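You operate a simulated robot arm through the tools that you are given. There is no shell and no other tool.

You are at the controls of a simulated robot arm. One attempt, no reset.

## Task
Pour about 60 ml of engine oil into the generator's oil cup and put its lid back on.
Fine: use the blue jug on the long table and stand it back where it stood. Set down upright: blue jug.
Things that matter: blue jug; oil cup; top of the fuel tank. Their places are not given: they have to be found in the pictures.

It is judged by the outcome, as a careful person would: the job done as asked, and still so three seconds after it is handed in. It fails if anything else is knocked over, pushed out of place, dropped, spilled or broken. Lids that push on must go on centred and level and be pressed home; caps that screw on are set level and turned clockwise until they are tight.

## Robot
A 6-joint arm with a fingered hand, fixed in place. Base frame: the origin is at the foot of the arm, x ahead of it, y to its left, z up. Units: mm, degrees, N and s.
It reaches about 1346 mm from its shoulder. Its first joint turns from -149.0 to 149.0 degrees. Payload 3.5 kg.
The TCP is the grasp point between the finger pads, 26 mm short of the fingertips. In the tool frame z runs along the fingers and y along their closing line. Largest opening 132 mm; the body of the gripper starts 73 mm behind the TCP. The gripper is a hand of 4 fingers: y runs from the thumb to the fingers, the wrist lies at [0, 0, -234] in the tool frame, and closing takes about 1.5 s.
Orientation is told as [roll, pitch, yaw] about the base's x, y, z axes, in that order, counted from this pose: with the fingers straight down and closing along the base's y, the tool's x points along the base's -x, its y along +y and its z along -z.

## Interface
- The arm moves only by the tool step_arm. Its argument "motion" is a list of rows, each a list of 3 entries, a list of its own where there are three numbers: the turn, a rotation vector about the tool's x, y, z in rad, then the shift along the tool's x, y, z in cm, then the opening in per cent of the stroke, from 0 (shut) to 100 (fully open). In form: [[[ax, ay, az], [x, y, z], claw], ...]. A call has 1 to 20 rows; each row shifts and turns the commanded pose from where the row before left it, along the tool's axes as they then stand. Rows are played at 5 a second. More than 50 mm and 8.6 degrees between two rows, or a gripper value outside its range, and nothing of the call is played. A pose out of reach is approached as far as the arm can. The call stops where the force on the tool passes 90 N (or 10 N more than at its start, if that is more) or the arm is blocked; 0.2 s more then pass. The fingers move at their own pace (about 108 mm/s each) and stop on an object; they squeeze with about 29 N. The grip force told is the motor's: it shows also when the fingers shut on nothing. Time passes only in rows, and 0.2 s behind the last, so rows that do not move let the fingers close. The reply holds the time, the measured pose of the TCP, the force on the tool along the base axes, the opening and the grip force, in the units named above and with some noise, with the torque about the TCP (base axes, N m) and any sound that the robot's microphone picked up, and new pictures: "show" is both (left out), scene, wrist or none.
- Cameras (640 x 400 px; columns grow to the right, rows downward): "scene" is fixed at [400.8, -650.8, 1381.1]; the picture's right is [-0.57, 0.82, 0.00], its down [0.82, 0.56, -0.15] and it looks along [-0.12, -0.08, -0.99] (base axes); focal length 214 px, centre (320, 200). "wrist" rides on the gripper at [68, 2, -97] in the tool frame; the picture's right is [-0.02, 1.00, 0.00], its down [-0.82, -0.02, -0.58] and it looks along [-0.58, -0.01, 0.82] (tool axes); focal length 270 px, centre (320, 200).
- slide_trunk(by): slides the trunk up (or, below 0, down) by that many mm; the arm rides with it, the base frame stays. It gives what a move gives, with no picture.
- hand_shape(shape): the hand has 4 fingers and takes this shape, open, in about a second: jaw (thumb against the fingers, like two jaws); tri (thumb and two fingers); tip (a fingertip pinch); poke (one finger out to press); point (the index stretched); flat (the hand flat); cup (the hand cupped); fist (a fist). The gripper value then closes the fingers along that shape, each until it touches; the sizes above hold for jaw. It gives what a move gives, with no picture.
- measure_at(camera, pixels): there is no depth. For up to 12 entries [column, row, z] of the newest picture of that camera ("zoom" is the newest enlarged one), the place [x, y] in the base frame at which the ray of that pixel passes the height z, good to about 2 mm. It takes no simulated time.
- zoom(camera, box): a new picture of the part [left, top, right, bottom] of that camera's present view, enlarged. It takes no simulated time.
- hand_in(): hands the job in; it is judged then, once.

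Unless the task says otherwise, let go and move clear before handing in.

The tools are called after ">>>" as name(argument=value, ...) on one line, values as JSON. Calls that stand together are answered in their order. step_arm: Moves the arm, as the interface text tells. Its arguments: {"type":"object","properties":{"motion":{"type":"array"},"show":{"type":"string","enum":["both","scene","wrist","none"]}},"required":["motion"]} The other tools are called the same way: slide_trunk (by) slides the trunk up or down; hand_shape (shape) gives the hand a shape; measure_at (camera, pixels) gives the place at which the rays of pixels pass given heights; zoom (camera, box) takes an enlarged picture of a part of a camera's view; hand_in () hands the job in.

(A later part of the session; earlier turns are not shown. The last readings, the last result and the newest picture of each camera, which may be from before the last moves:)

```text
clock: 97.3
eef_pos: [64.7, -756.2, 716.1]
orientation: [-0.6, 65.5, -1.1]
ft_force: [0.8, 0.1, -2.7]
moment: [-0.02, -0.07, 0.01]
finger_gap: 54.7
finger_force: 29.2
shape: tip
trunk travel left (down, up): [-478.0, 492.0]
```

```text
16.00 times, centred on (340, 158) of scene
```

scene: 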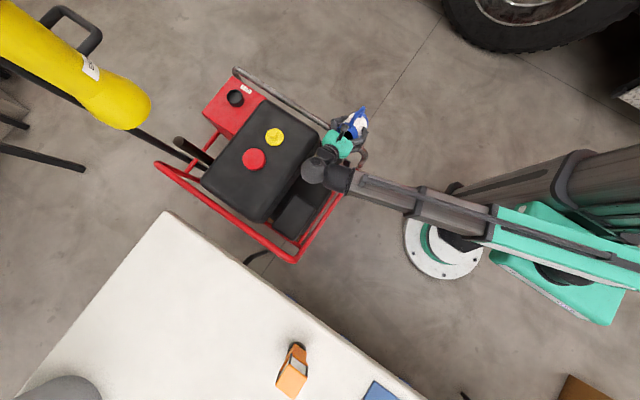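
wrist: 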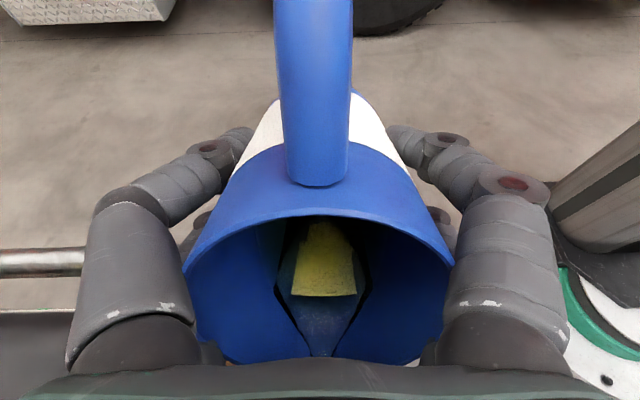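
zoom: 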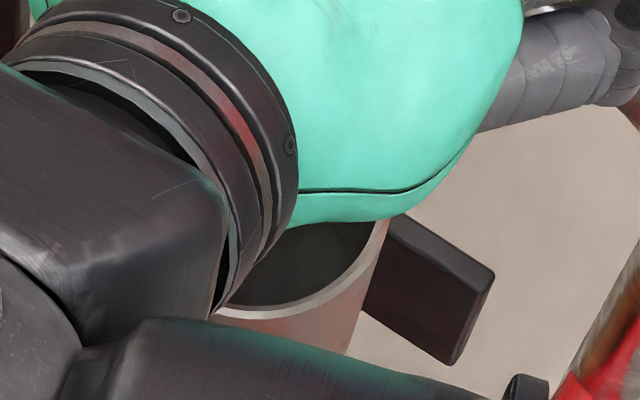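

The oil now reaches past the visible part of the spout (0.3° more did it), so flow is starting. I hold and watch whether the level changes.

>>> step_arm(motion=[[[0, 0, 0], [0, 0, 0], 0], [[0, 0, 0], [0, 0, 0], 0], [[0, 0, 0], [0, 0, 0], 0], [[0, 0, 0], [0, 0, 0], 0]], show="wrist")

>>> zoom(camera="wrist", box=[240, 270, 400, 370])

>>> zoom(camera="scene", box=[325, 145, 355, 170])

```text
clock: 98.3
eef_pos: [63.1, -756.3, 717.0]
orientation: [-0.5, 65.5, -1.1]
ft_force: [-0.1, 0.2, -2.7]
moment: [-0.02, -0.06, 0.04]
finger_gap: 54.8
finger_force: 29.1
shape: tip
trunk travel left (down, up): [-478.0, 492.0]
```

wrist: 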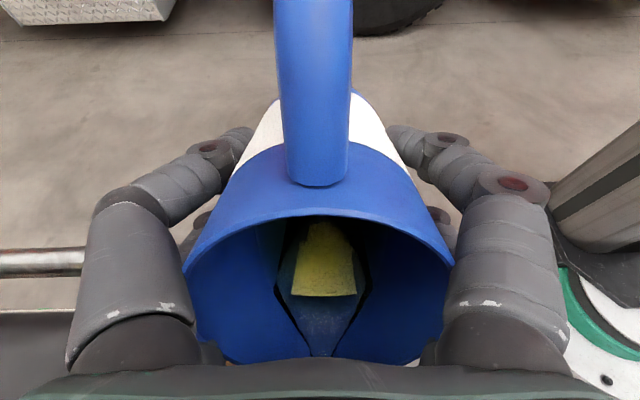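

```text
4.00 times, centred on (320, 320) of wrist
```

zoom: 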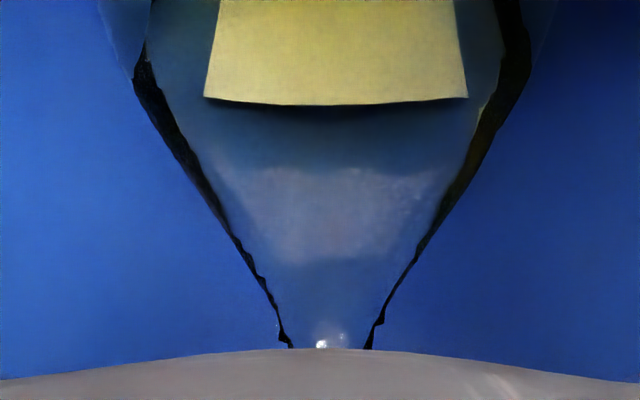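

```text
16.00 times, centred on (340, 158) of scene
```

zoom: 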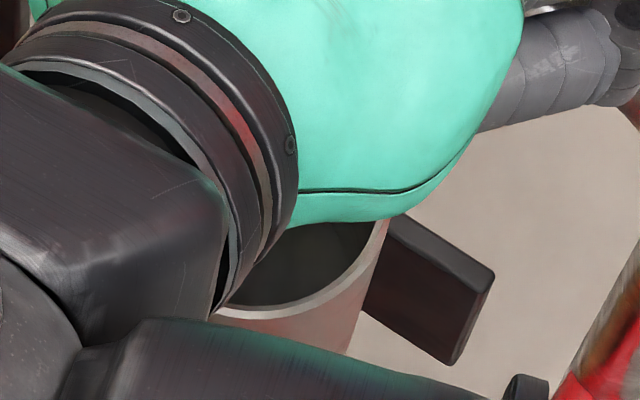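

No change, so still no flow. Lower 20 mm (spout to ≈677) and tilt another ~0.6°.

>>> slide_trunk(by=-20)

>>> step_arm(motion=[[[0, 0.01, 0], [0.19, 0, -0.09], 0], [[0, 0, 0], [0, 0, 0], 0], [[0, 0, 0], [0, 0, 0], 0], [[0, 0, 0], [0, 0, 0], 0]], show="wrist")

>>> zoom(camera="wrist", box=[240, 270, 400, 370])

>>> zoom(camera="scene", box=[325, 145, 355, 170])

```text
clock: 99.0
eef_pos: [64.6, -757.0, 696.2]
orientation: [-0.7, 65.5, -1.1]
ft_force: [-0.3, -0.1, -1.5]
moment: [0.03, -0.08, 0.0]
finger_gap: 54.9
finger_force: 28.6
shape: tip
trunk travel left (down, up): [-458.0, 512.0]
```

```text
clock: 100.0
eef_pos: [63.9, -756.4, 698.4]
orientation: [-0.9, 66.0, -1.4]
ft_force: [0.2, -0.1, -2.4]
moment: [0.0, -0.05, -0.02]
finger_gap: 54.6
finger_force: 29.2
shape: tip
trunk travel left (down, up): [-458.0, 512.0]
```

wrist: 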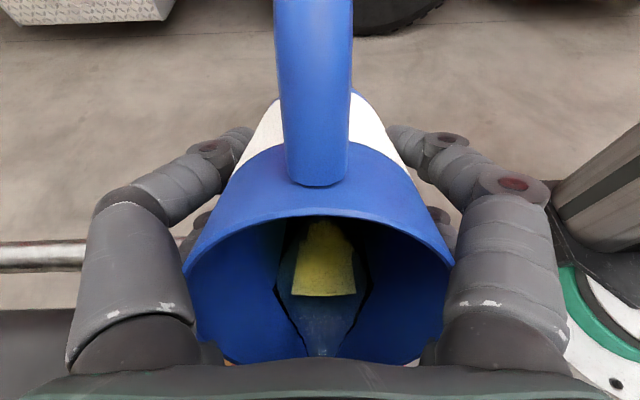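

```text
4.00 times, centred on (320, 320) of wrist
```

zoom: 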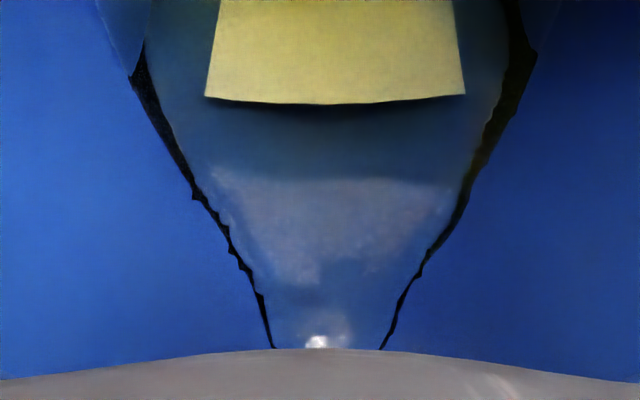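

```text
16.00 times, centred on (340, 158) of scene
```

zoom: 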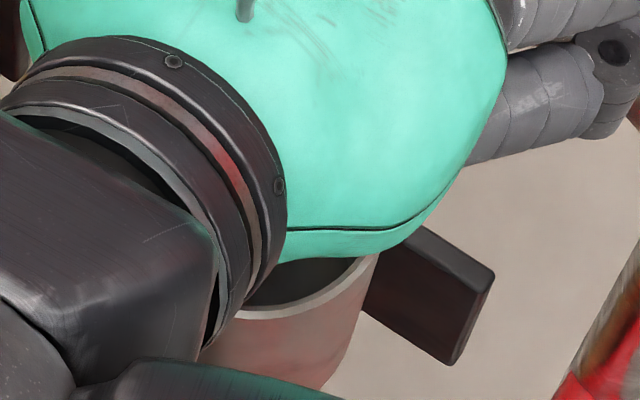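

>>> step_arm(motion=[[[0.004, 0.01, 0], [0.19, 0, -0.09], 0], [[0, 0, 0], [0, 0, 0], 0], [[0, 0, 0], [0, 0, 0], 0], [[0, 0, 0], [0, 0, 0], 0]], show="wrist")

>>> zoom(camera="wrist", box=[240, 270, 400, 370])

>>> zoom(camera="scene", box=[325, 145, 355, 170])

```text
clock: 101.0
eef_pos: [65.7, -756.8, 700.4]
orientation: [-1.3, 66.5, -1.7]
ft_force: [-0.4, -0.1, -2.3]
moment: [0.01, -0.01, 0.0]
finger_gap: 54.9
finger_force: 29.1
shape: tip
trunk travel left (down, up): [-458.0, 512.0]
```

wrist: 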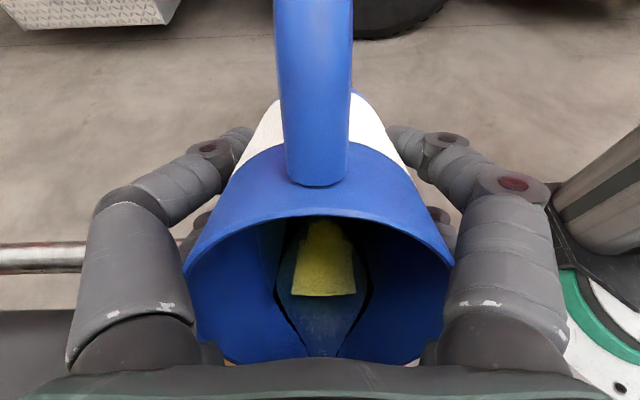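

```text
4.00 times, centred on (320, 320) of wrist
```

zoom: 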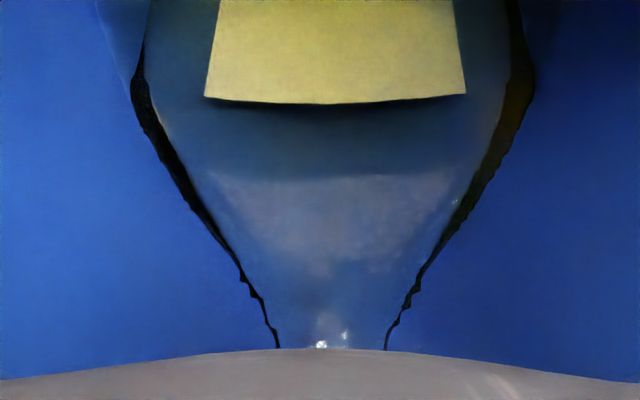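

```text
16.00 times, centred on (340, 158) of scene
```

zoom: 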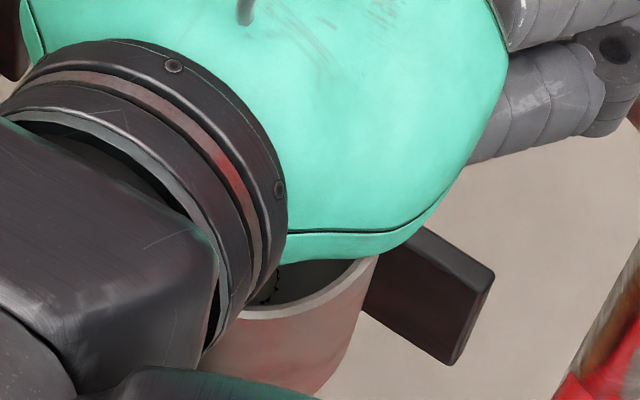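

A thin dark stream is visible in the cup at scene-zoom (268,285): flow has started and lands inside. I hold this angle and watch.

>>> step_arm(motion=[[[0, 0, 0], [0, 0, 0], 0], [[0, 0, 0], [0, 0, 0], 0], [[0, 0, 0], [0, 0, 0], 0], [[0, 0, 0], [0, 0, 0], 0], [[0, 0, 0], [0, 0, 0], 0]], show="wrist")

>>> zoom(camera="wrist", box=[240, 270, 400, 370])

>>> zoom(camera="scene", box=[325, 145, 355, 170])

```text
clock: 102.2
eef_pos: [64.0, -756.3, 700.6]
orientation: [-1.4, 66.4, -1.7]
ft_force: [-0.4, -0.7, -2.0]
moment: [-0.01, -0.07, -0.04]
finger_gap: 55.0
finger_force: 29.2
shape: tip
trunk travel left (down, up): [-458.0, 512.0]
```

wrist: 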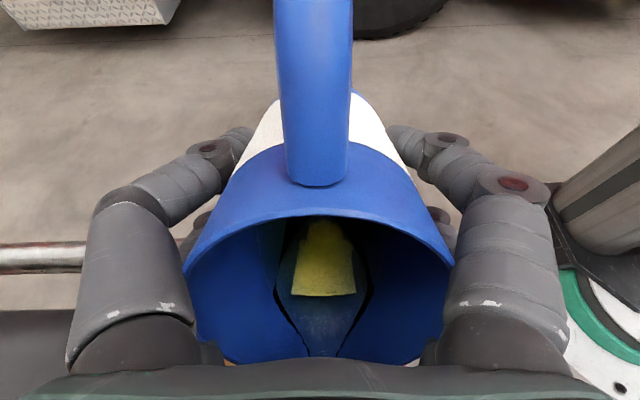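

```text
4.00 times, centred on (320, 320) of wrist
```

zoom: 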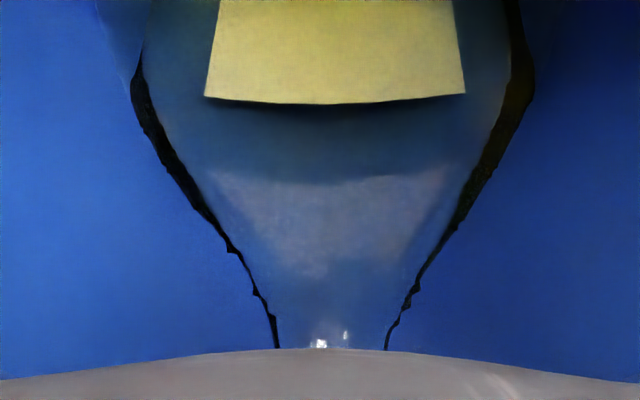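

```text
16.00 times, centred on (340, 158) of scene
```

zoom: 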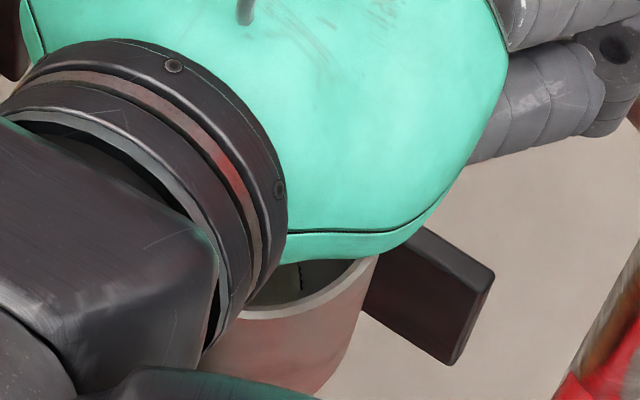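

>>> measure_at(camera="zoom", pixels=[[300, 265, 640], [300, 265, 630], [302, 295, 610], [302, 295, 600], [302, 295, 590]])

>>> step_arm(motion=[[[0, 0, 0], [0, 0, 0], 0], [[0, 0, 0], [0, 0, 0], 0], [[0, 0, 0], [0, 0, 0], 0], [[0, 0, 0], [0, 0, 0], 0], [[0, 0, 0], [0, 0, 0], 0]], show="wrist")

>>> zoom(camera="wrist", box=[240, 270, 400, 370])

>>> zoom(camera="scene", box=[330, 150, 350, 170])

```text
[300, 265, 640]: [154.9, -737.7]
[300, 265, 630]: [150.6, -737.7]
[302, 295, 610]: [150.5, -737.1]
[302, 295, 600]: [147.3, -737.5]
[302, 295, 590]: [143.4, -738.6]
```

```text
clock: 103.4
eef_pos: [63.0, -756.0, 699.7]
orientation: [-1.5, 66.4, -1.6]
ft_force: [-0.5, -0.2, -1.7]
moment: [-0.02, 0.0, 0.04]
finger_gap: 54.9
finger_force: 29.1
shape: tip
trunk travel left (down, up): [-458.0, 512.0]
```

wrist: 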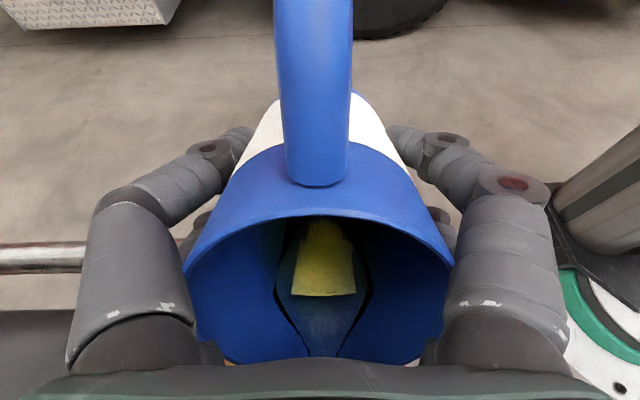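

```text
4.00 times, centred on (320, 320) of wrist
```

zoom: 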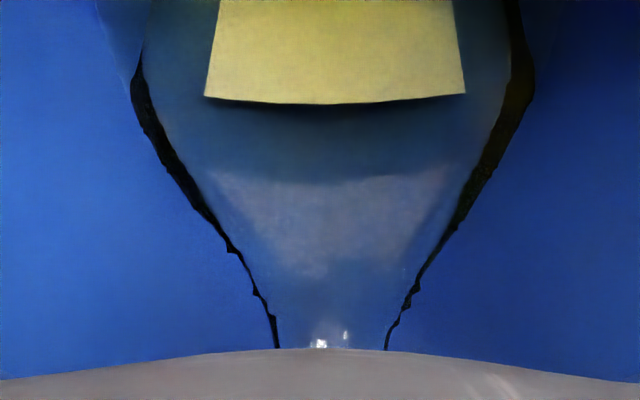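

```text
16.00 times, centred on (340, 160) of scene
```

zoom: 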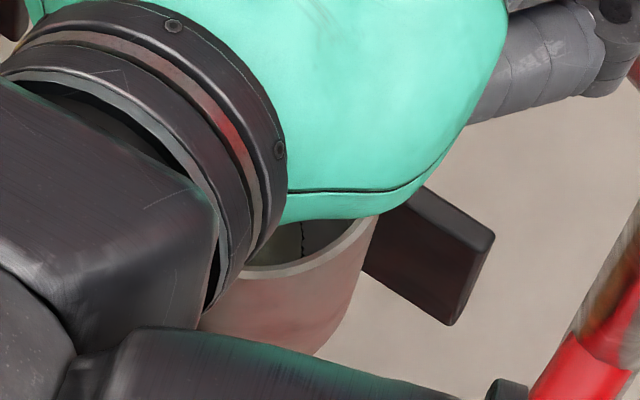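

>>> zoom(camera="scene", box=[334, 158, 346, 166])

```text
16.00 times, centred on (340, 162) of scene
```

zoom: 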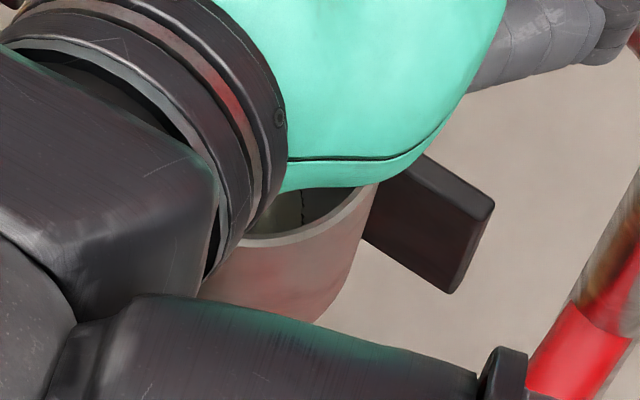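

The thin dark line is probably the edge of a small oil pool spreading on the cup floor – only a trickle so far. Tilt 0.6° more and hold for ~2 s.

>>> step_arm(motion=[[[-0.006, 0.01, 0], [0.19, 0, -0.09], 0], [[0, 0, 0], [0, 0, 0], 0], [[0, 0, 0], [0, 0, 0], 0], [[0, 0, 0], [0, 0, 0], 0], [[0, 0, 0], [0, 0, 0], 0], [[0, 0, 0], [0, 0, 0], 0], [[0, 0, 0], [0, 0, 0], 0]], show="wrist")

>>> zoom(camera="wrist", box=[240, 270, 400, 370])

>>> zoom(camera="scene", box=[334, 158, 346, 166])

```text
clock: 105.0
eef_pos: [63.7, -755.6, 701.6]
orientation: [-1.2, 67.2, -2.0]
ft_force: [-0.2, -0.3, -1.9]
moment: [0.02, -0.08, -0.03]
finger_gap: 55.1
finger_force: 28.7
shape: tip
trunk travel left (down, up): [-458.0, 512.0]
```

wrist: 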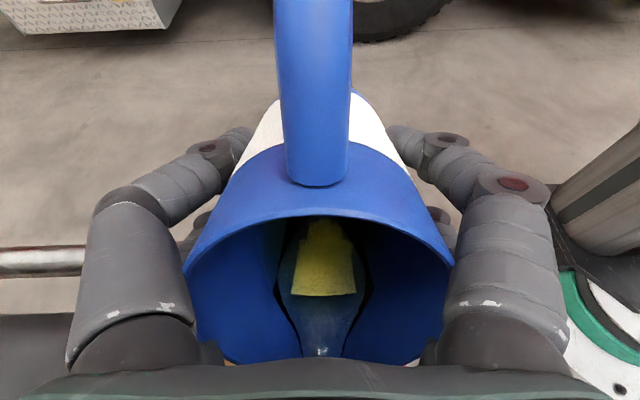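

```text
4.00 times, centred on (320, 320) of wrist
```

zoom: 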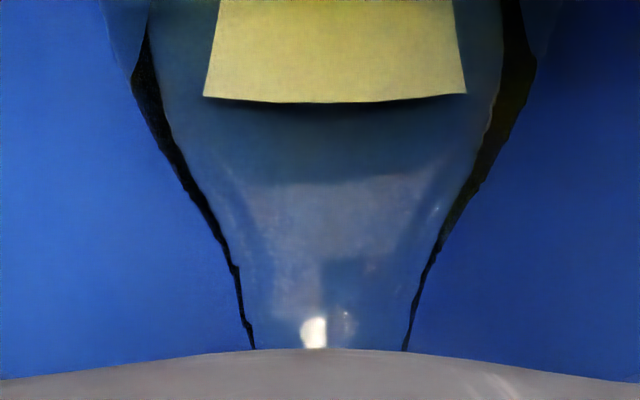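

```text
16.00 times, centred on (340, 162) of scene
```

zoom: 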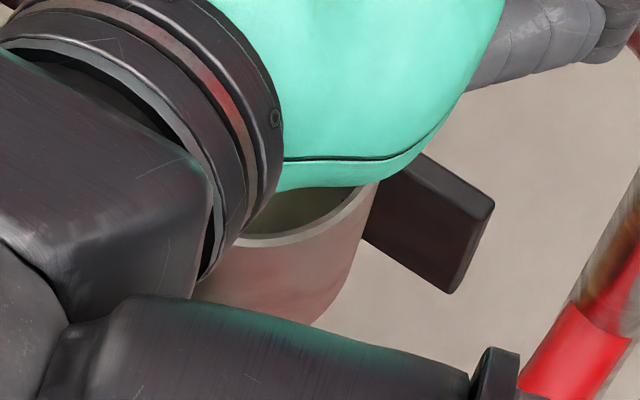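

The pool now covers the visible cup floor, so oil is flowing steadily into the cup. Hold ~1.4 s more and compare.

>>> step_arm(motion=[[[0, 0, 0], [0, 0, 0], 0], [[0, 0, 0], [0, 0, 0], 0], [[0, 0, 0], [0, 0, 0], 0], [[0, 0, 0], [0, 0, 0], 0], [[0, 0, 0], [0, 0, 0], 0], [[0, 0, 0], [0, 0, 0], 0]], show="wrist")

>>> zoom(camera="wrist", box=[240, 270, 400, 370])

>>> zoom(camera="scene", box=[334, 158, 346, 166])

```text
clock: 106.4
eef_pos: [64.1, -755.2, 703.1]
orientation: [-1.3, 67.1, -2.0]
ft_force: [0.0, 0.0, -1.5]
moment: [-0.02, -0.01, 0.02]
finger_gap: 54.9
finger_force: 29.1
shape: tip
trunk travel left (down, up): [-458.0, 512.0]
```

wrist: 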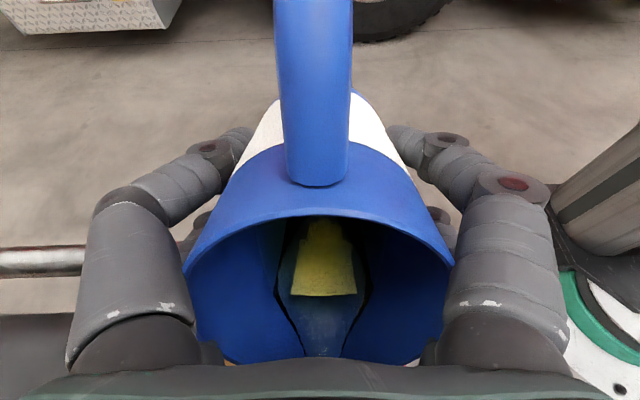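

```text
4.00 times, centred on (320, 320) of wrist
```

zoom: 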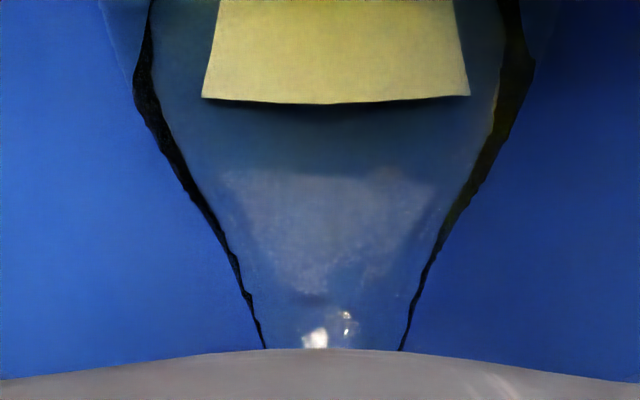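

```text
16.00 times, centred on (340, 162) of scene
```

zoom: 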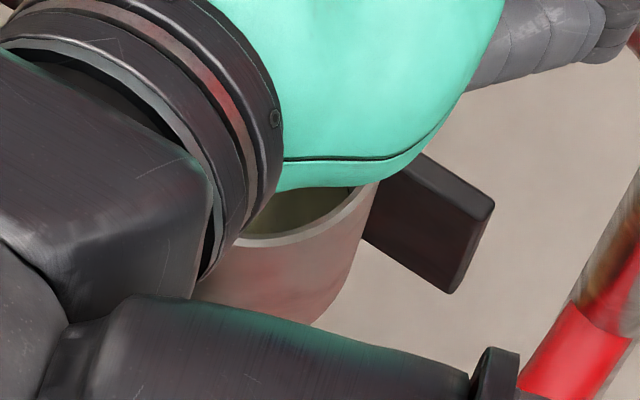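

The meniscus at the spout narrows slowly (153→137 px): draining. Hold 2 s more.

>>> step_arm(motion=[[[0, 0, 0], [0, 0, 0], 0], [[0, 0, 0], [0, 0, 0], 0], [[0, 0, 0], [0, 0, 0], 0], [[0, 0, 0], [0, 0, 0], 0], [[0, 0, 0], [0, 0, 0], 0], [[0, 0, 0], [0, 0, 0], 0], [[0, 0, 0], [0, 0, 0], 0], [[0, 0, 0], [0, 0, 0], 0], [[0, 0, 0], [0, 0, 0], 0], [[0, 0, 0], [0, 0, 0], 0]], show="wrist")

>>> zoom(camera="wrist", box=[240, 270, 400, 370])

>>> zoom(camera="scene", box=[334, 158, 346, 166])

```text
clock: 108.6
eef_pos: [64.4, -756.6, 702.4]
orientation: [-1.5, 67.1, -2.1]
ft_force: [0.0, 0.3, -3.0]
moment: [0.02, -0.08, -0.01]
finger_gap: 54.9
finger_force: 29.3
shape: tip
trunk travel left (down, up): [-458.0, 512.0]
```

wrist: 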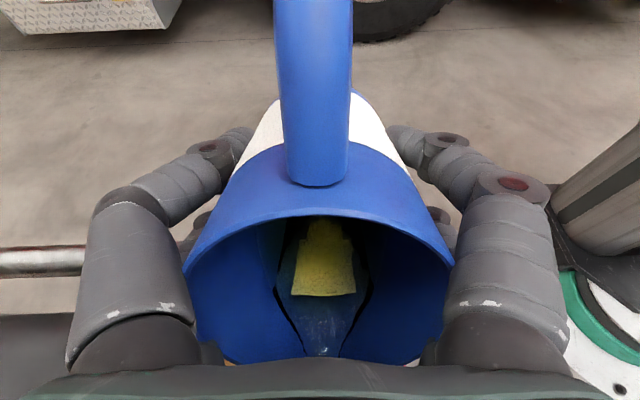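

```text
4.00 times, centred on (320, 320) of wrist
```

zoom: 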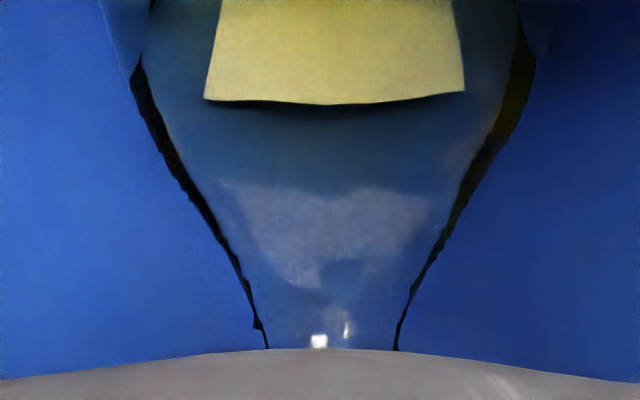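

```text
16.00 times, centred on (340, 162) of scene
```

zoom: 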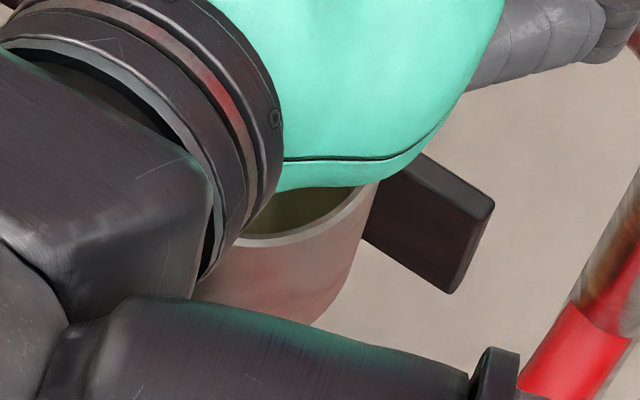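

Flow is a slow trickle at 67.1°. By geometry ~14 ml/degree, so 60 ml needs ≈70–70.5°. Tilt 1° more and hold.

>>> step_arm(motion=[[[-0.006, 0.0175, 0], [0.35, 0, -0.15], 0], [[0, 0, 0], [0, 0, 0], 0], [[0, 0, 0], [0, 0, 0], 0], [[0, 0, 0], [0, 0, 0], 0], [[0, 0, 0], [0, 0, 0], 0], [[0, 0, 0], [0, 0, 0], 0], [[0, 0, 0], [0, 0, 0], 0], [[0, 0, 0], [0, 0, 0], 0], [[0, 0, 0], [0, 0, 0], 0], [[0, 0, 0], [0, 0, 0], 0]], show="wrist")

>>> zoom(camera="wrist", box=[240, 270, 400, 370])

>>> zoom(camera="scene", box=[334, 158, 346, 166])

```text
clock: 110.8
eef_pos: [65.0, -755.6, 704.9]
orientation: [-1.6, 68.0, -2.8]
ft_force: [0.5, -0.1, -2.6]
moment: [0.0, -0.04, 0.0]
finger_gap: 55.0
finger_force: 28.9
shape: tip
trunk travel left (down, up): [-458.0, 512.0]
```

wrist: 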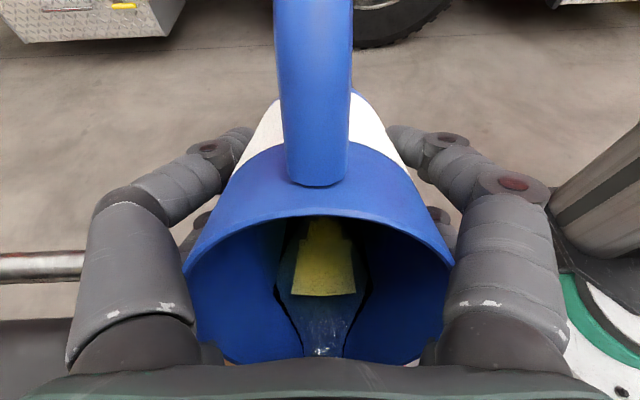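

```text
4.00 times, centred on (320, 320) of wrist
```

zoom: 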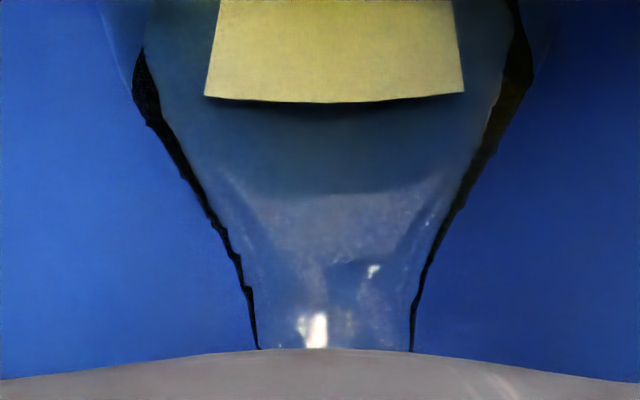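

```text
16.00 times, centred on (340, 162) of scene
```

zoom: 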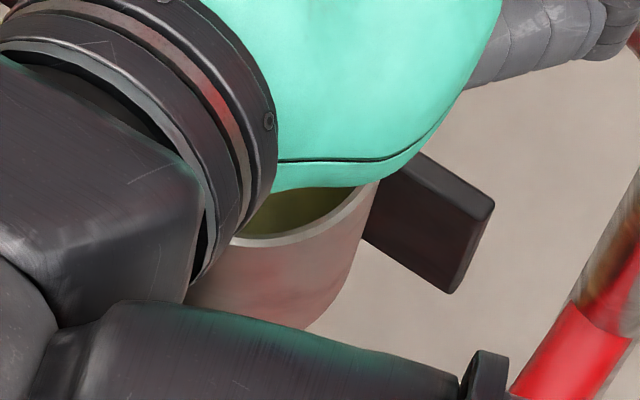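

>>> step_arm(motion=[[[0, 0, 0], [0, 0, 0], 0], [[0, 0, 0], [0, 0, 0], 0], [[0, 0, 0], [0, 0, 0], 0], [[0, 0, 0], [0, 0, 0], 0], [[0, 0, 0], [0, 0, 0], 0], [[0, 0, 0], [0, 0, 0], 0], [[0, 0, 0], [0, 0, 0], 0], [[0, 0, 0], [0, 0, 0], 0], [[0, 0, 0], [0, 0, 0], 0], [[0, 0, 0], [0, 0, 0], 0], [[0, 0, 0], [0, 0, 0], 0], [[0, 0, 0], [0, 0, 0], 0]], show="wrist")

>>> zoom(camera="wrist", box=[240, 270, 400, 370])

>>> zoom(camera="scene", box=[334, 158, 346, 166])

```text
clock: 113.4
eef_pos: [64.9, -754.6, 705.7]
orientation: [-1.6, 68.1, -2.7]
ft_force: [0.1, 0.8, -2.8]
moment: [0.0, -0.04, 0.0]
finger_gap: 55.0
finger_force: 29.2
shape: tip
trunk travel left (down, up): [-458.0, 512.0]
```

wrist: 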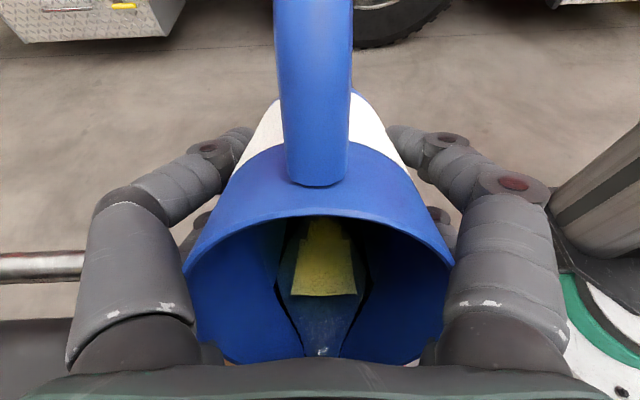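

```text
4.00 times, centred on (320, 320) of wrist
```

zoom: 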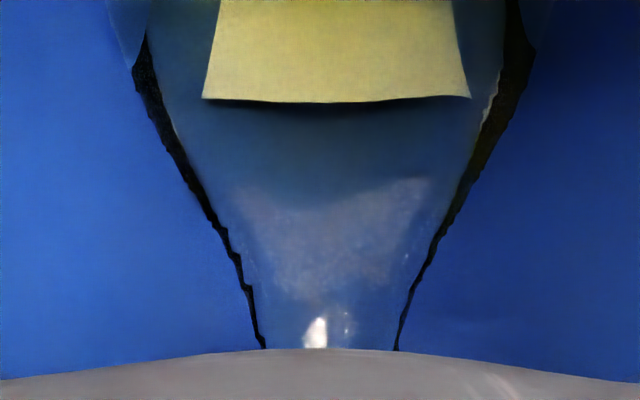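

```text
16.00 times, centred on (340, 162) of scene
```

zoom: 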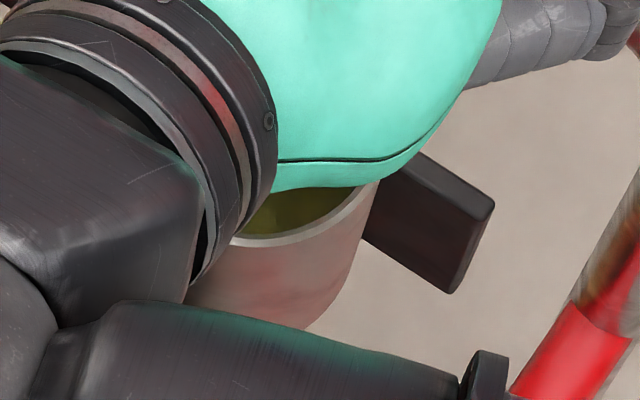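

>>> step_arm(motion=[[[0.006, 0.0175, 0.01], [0.35, 0, -0.14], 0], [[0, 0, 0], [0, 0, 0], 0], [[0, 0, 0], [0, 0, 0], 0], [[0, 0, 0], [0, 0, 0], 0], [[0, 0, 0], [0, 0, 0], 0], [[0, 0, 0], [0, 0, 0], 0], [[0, 0, 0], [0, 0, 0], 0], [[0, 0, 0], [0, 0, 0], 0], [[0, 0, 0], [0, 0, 0], 0], [[0, 0, 0], [0, 0, 0], 0], [[0, 0, 0], [0, 0, 0], 0], [[0, 0, 0], [0, 0, 0], 0], [[0, 0, 0], [0, 0, 0], 0], [[0, 0, 0], [0, 0, 0], 0], [[0, 0, 0], [0, 0, 0], 0]], show="wrist")

>>> zoom(camera="wrist", box=[240, 270, 400, 370])

>>> zoom(camera="scene", box=[334, 158, 346, 166])

```text
clock: 116.6
eef_pos: [62.9, -756.0, 709.9]
orientation: [-2.8, 69.1, -3.7]
ft_force: [0.5, 0.5, -2.3]
moment: [-0.03, -0.04, 0.05]
finger_gap: 54.9
finger_force: 28.4
shape: tip
trunk travel left (down, up): [-458.0, 512.0]
```

wrist: 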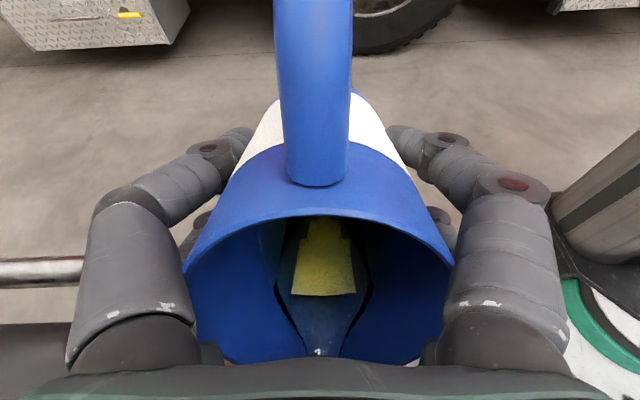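

```text
4.00 times, centred on (320, 320) of wrist
```

zoom: 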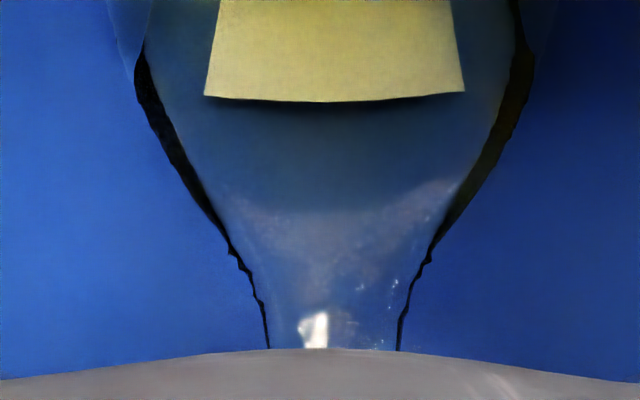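

```text
16.00 times, centred on (340, 162) of scene
```

zoom: 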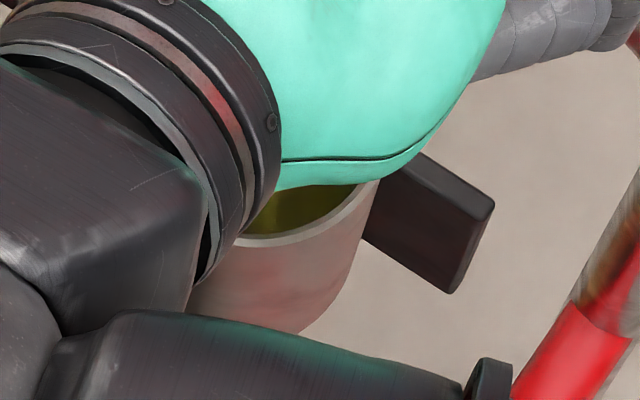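

About 35–40 ml should be in by now. I tilt back ~6° to stop the flow, then raise and move the hand away in -x to see the cup level.

>>> step_arm(motion=[[[0, -0.05, 0], [-0.98, 0, 0.38], 0], [[0, -0.05, 0], [-0.96, 0, 0.43], 0], [[0, 0, 0], [0, 0, 0], 0], [[0, 0, 0], [0, 0, 0], 0], [[0, 0, 0], [0, 0, 0], 0]], show="wrist")

>>> zoom(camera="wrist", box=[240, 270, 400, 370])

>>> zoom(camera="scene", box=[334, 158, 346, 166])

```text
clock: 117.8
eef_pos: [65.2, -757.9, 690.2]
orientation: [-1.6, 63.5, -2.3]
ft_force: [-0.6, 0.3, -3.0]
moment: [0.0, -0.05, -0.05]
finger_gap: 55.0
finger_force: 29.4
shape: tip
trunk travel left (down, up): [-458.0, 512.0]
```

wrist: 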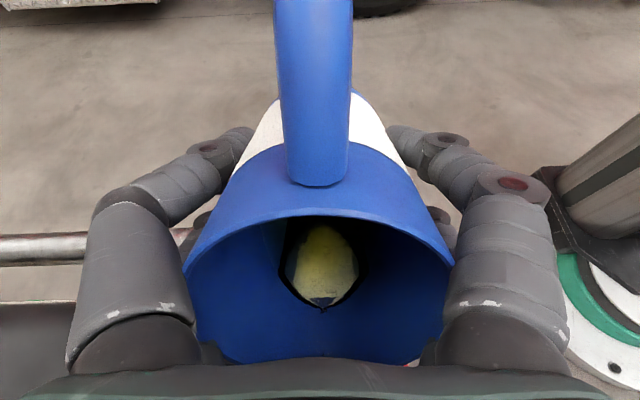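

```text
4.00 times, centred on (320, 320) of wrist
```

zoom: 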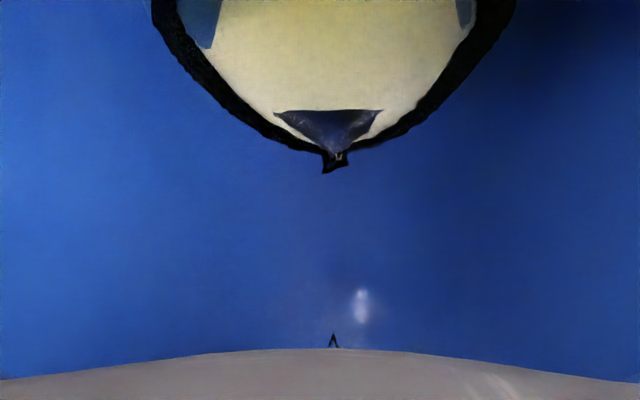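

```text
16.00 times, centred on (340, 162) of scene
```

zoom: 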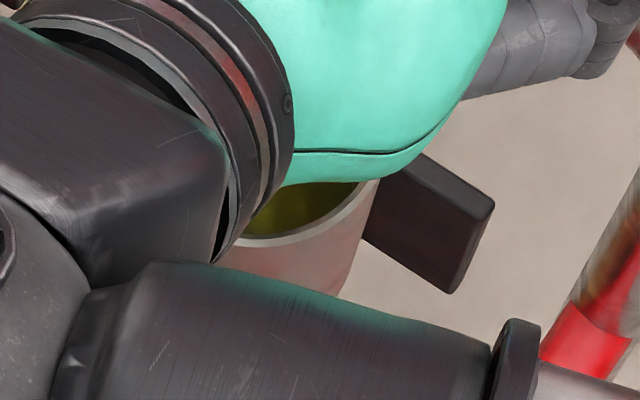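

Flow stopped (a small residue near the lip). Raise 40 mm, tilt back another 6°, still above the cup so any drip lands in it.

>>> slide_trunk(by=40)

>>> step_arm(motion=[[[0, -0.05, 0], [-0.92, 0, 0.46], 0], [[0, -0.05, 0], [-0.88, 0, 0.5], 0], [[0, 0, 0], [0, 0, 0], 0], [[0, 0, 0], [0, 0, 0], 0], [[0, 0, 0], [0, 0, 0], 0], [[0, 0, 0], [0, 0, 0], 0]], show="wrist")

>>> zoom(camera="wrist", box=[240, 270, 400, 370])

```text
clock: 118.6
eef_pos: [64.1, -757.4, 727.5]
orientation: [-1.5, 63.4, -2.4]
ft_force: [-0.4, 0.4, -3.0]
moment: [-0.01, -0.04, -0.04]
finger_gap: 55.1
finger_force: 29.2
shape: tip
trunk travel left (down, up): [-498.0, 472.0]
```

```text
clock: 120.0
eef_pos: [62.9, -756.3, 708.5]
orientation: [-1.5, 57.7, -2.1]
ft_force: [-0.6, -0.2, -2.4]
moment: [-0.03, -0.06, 0.0]
finger_gap: 54.8
finger_force: 28.9
shape: tip
trunk travel left (down, up): [-498.0, 472.0]
```

wrist: 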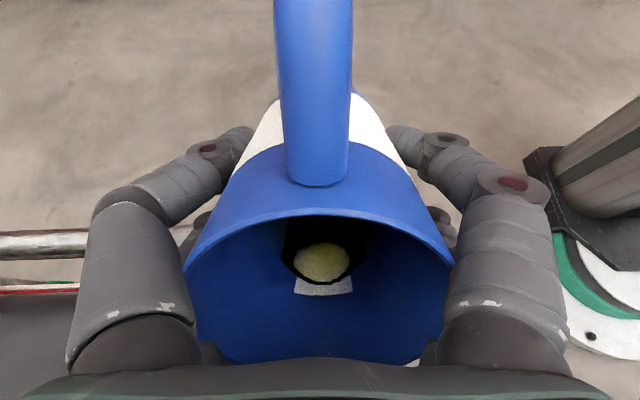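

```text
4.00 times, centred on (320, 320) of wrist
```

zoom: 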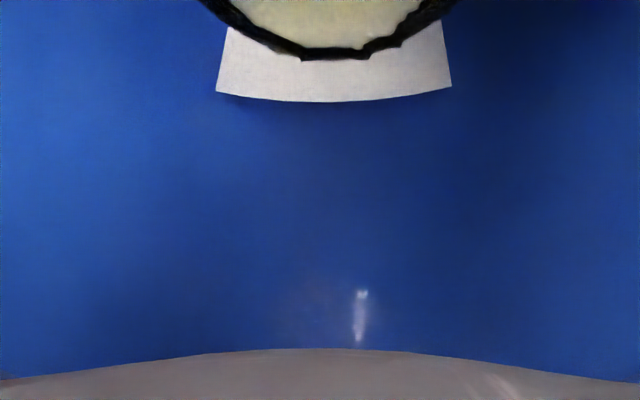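

The spout is clean. Now move -x by 250 mm and up 60 mm to uncover the cup.

>>> slide_trunk(by=60)

>>> step_arm(motion=[[[0, 0, 0], [0.6, 0, 1.0], 0], [[0, 0, 0], [1.2, 0, 1.9], 0], [[0, 0, 0], [1.335, 0, 2.11], 0], [[0, 0, 0], [1.335, 0, 2.11], 0], [[0, 0, 0], [1.335, 0, 2.11], 0], [[0, 0, 0], [1.335, 0, 2.11], 0], [[0, 0, 0], [1.335, 0, 2.11], 0], [[0, 0, 0], [1.335, 0, 2.11], 0], [[0, 0, 0], [1.335, 0, 2.11], 0], [[0, 0, 0], [1.2, 0, 1.9], 0], [[0, 0, 0], [0.6, 0, 1.0], 0], [[0, 0, 0], [0, 0, 0], 0]], show="scene")

>>> zoom(camera="scene", box=[325, 145, 350, 170])

```text
clock: 121.0
eef_pos: [63.2, -757.1, 768.0]
orientation: [-1.5, 57.7, -2.0]
ft_force: [0.3, 0.1, -2.7]
moment: [-0.02, -0.04, -0.01]
finger_gap: 54.8
finger_force: 28.8
shape: tip
trunk travel left (down, up): [-558.0, 412.0]
```

```text
clock: 123.6
eef_pos: [-87.0, -741.8, 768.5]
orientation: [-7.7, 57.4, -9.4]
ft_force: [-0.4, 0.4, -2.0]
moment: [-0.01, -0.04, 0.03]
finger_gap: 54.7
finger_force: 29.2
shape: tip
out of reach, approached as far as the arm can: row 4, 5, 6, 7, 8, 9, 10, 11
trunk travel left (down, up): [-558.0, 412.0]
```

scene: 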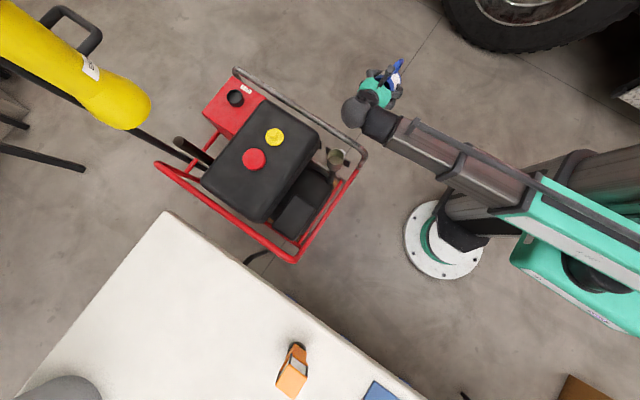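

```text
16.00 times, centred on (338, 158) of scene
```

zoom: 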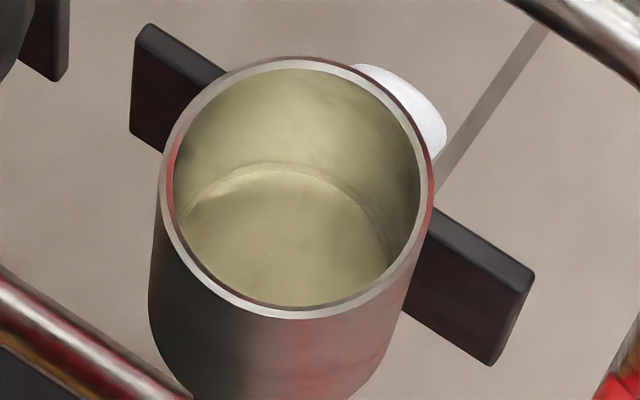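

The cup shows an olive oil pool, but the arm hit a joint limit (yaw drifted to -9°), fine for looking. Let me zoom again on the cup to find the contact line of the oil.

>>> zoom(camera="scene", box=[326, 147, 346, 167])

>>> zoom(camera="scene", box=[316, 130, 356, 180])

```text
16.00 times, centred on (336, 157) of scene
```

zoom: 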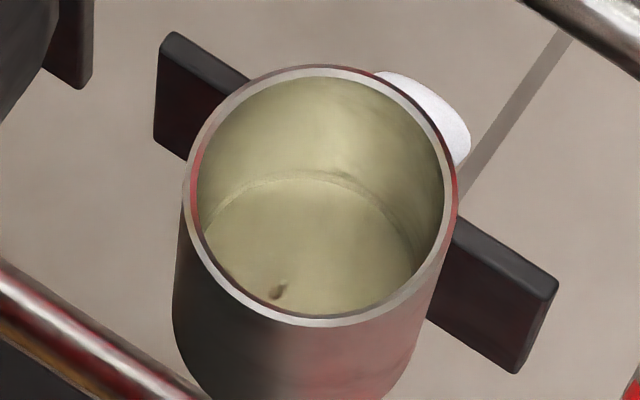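

```text
8.00 times, centred on (336, 155) of scene
```

zoom: 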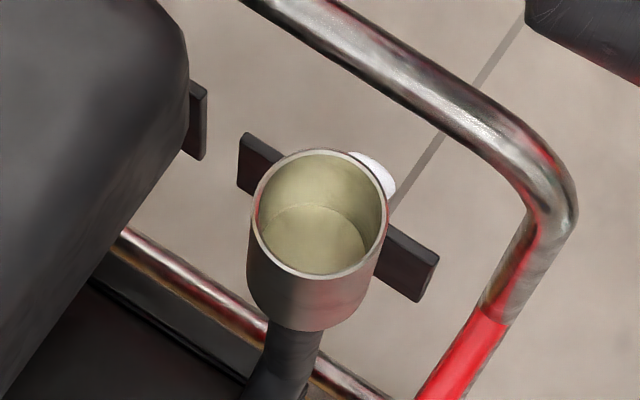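

I can't separate the oil surface from the cup floor in this view. I'll bring the jug upright (raising first) and look into the cup with the wrist camera from the side.

>>> slide_trunk(by=200)

>>> step_arm(motion=[[[0, -0.1, 0], [-2.3, 0.5, 0], 0], [[0, -0.13, 0], [-3.0, 1.5, 0], 0], [[0, -0.13, 0], [-3.0, 1.5, 0], 0], [[0, -0.13, 0], [-3.0, 1.5, 0], 0], [[0, -0.13, 0], [-3.0, 1.5, 0], 0], [[0, -0.13, 0], [-3.0, 1.5, 0], 0], [[0, -0.13, 0], [-3.0, 1.5, 0], 0], [[0, -0.1, 0], [-2.3, 1.5, 0], 0], [[0, 0, 0], [0, 0, 0], 0], [[0, 0, 0], [0, 0, 0], 0]])

```text
clock: 125.8
eef_pos: [-87.5, -741.9, 968.0]
orientation: [-7.8, 57.4, -9.4]
ft_force: [-0.9, 0.4, -2.5]
moment: [0.02, -0.06, 0.04]
finger_gap: 54.8
finger_force: 28.9
shape: tip
trunk travel left (down, up): [-758.0, 212.0]
```

```text
clock: 128.0
eef_pos: [101.0, -649.7, 860.1]
orientation: [-4.1, 1.4, -3.0]
ft_force: [-0.3, -0.2, -2.0]
moment: [-0.01, -0.02, 0.02]
finger_gap: 54.8
finger_force: 29.2
shape: tip
out of reach, approached as far as the arm can: row 3, 5, 6
trunk travel left (down, up): [-758.0, 212.0]
```

scene: 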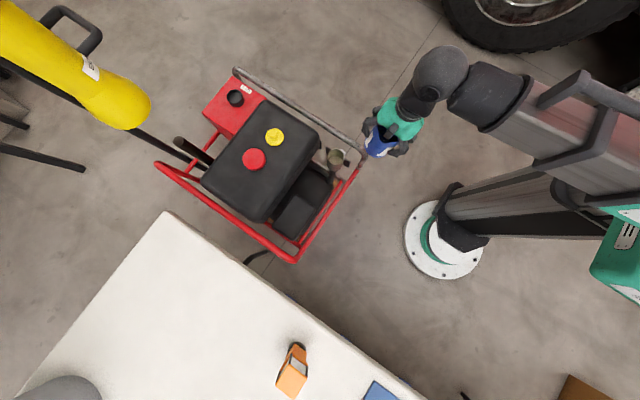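
wrist: 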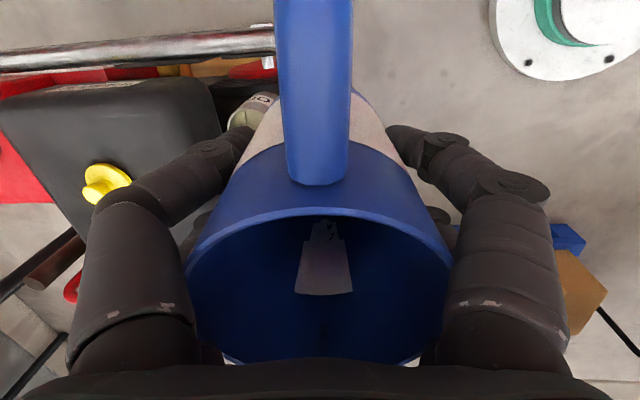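

>>> step_arm(motion=[[[-0.036, -0.012, -0.026], [-1.0, 2.5, 0], 0], [[-0.036, -0.012, -0.026], [-1.0, 2.5, 0], 0], [[0, 0, 0], [0, 0, 0], 0], [[0, 0, 0], [0, 0, 0], 0]], show="wrist")

>>> zoom(camera="wrist", box=[160, 60, 280, 160])

```text
clock: 129.0
eef_pos: [123.3, -599.8, 859.9]
orientation: [0.0, 0.3, -0.4]
ft_force: [0.5, 0.1, -2.3]
moment: [-0.03, -0.01, -0.03]
finger_gap: 54.7
finger_force: 29.0
shape: tip
out of reach, approached as far as the arm can: row 1
trunk travel left (down, up): [-758.0, 212.0]
```

wrist: 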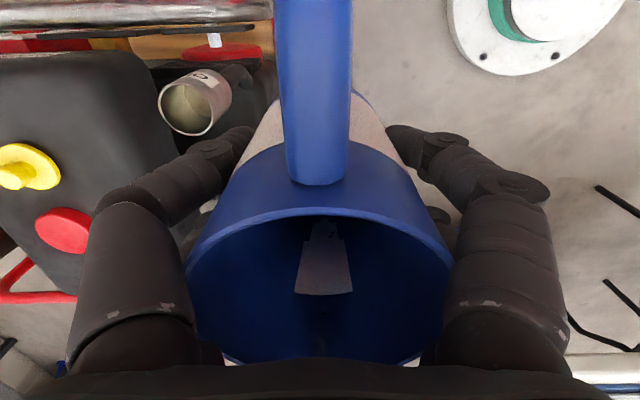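

```text
4.00 times, centred on (220, 110) of wrist
```

zoom: 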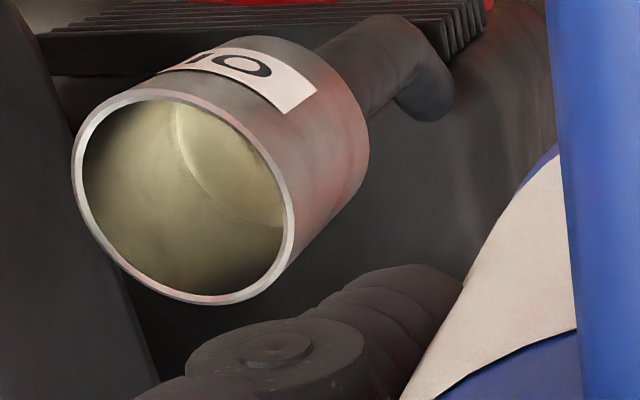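

The cup is visible at wrist (195,105). Zoom in closely.

>>> zoom(camera="wrist", box=[150, 65, 240, 145])

>>> zoom(camera="wrist", box=[165, 80, 225, 130])

```text
5.00 times, centred on (195, 105) of wrist
```

zoom: 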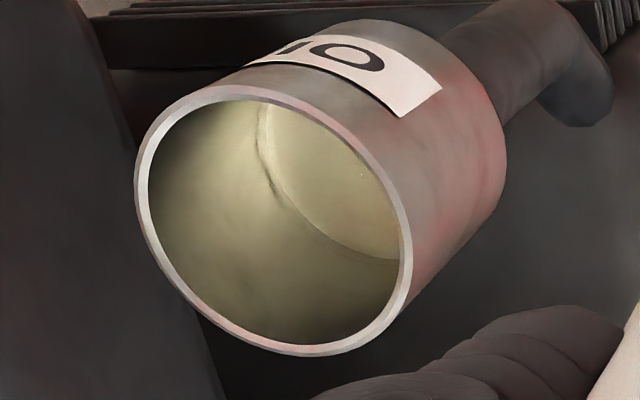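

```text
8.00 times, centred on (195, 105) of wrist
```

zoom: 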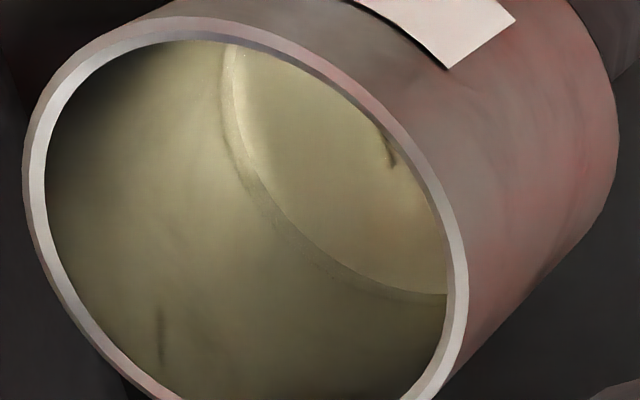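

Two close arcs are visible on the far wall. I'll compute their height by intersecting these pixel rays with the cup's inner radius (28 mm about (144,-756)).

>>> measure_at(camera="zoom", pixels=[[262, 205, 570], [262, 205, 580], [262, 205, 590], [262, 205, 600], [262, 205, 610], [340, 272, 570], [340, 272, 580], [340, 272, 590], [340, 272, 600], [340, 272, 610], [225, 100, 590], [225, 100, 600]])

>>> measure_at(camera="zoom", pixels=[[45, 180, 637], [460, 280, 637], [180, 35, 637], [300, 395, 637], [35, 200, 637], [130, 60, 637]])

```text
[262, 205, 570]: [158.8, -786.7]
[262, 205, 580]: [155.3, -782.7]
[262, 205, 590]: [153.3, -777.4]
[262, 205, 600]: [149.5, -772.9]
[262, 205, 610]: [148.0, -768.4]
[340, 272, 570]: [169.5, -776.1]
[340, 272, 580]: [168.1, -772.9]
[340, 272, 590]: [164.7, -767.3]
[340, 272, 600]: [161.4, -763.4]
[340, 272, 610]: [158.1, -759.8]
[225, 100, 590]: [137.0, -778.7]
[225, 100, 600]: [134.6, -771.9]
```

```text
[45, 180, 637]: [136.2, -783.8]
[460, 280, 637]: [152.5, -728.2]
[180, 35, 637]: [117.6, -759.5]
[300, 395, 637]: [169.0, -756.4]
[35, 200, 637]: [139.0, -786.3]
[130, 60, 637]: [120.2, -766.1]
```

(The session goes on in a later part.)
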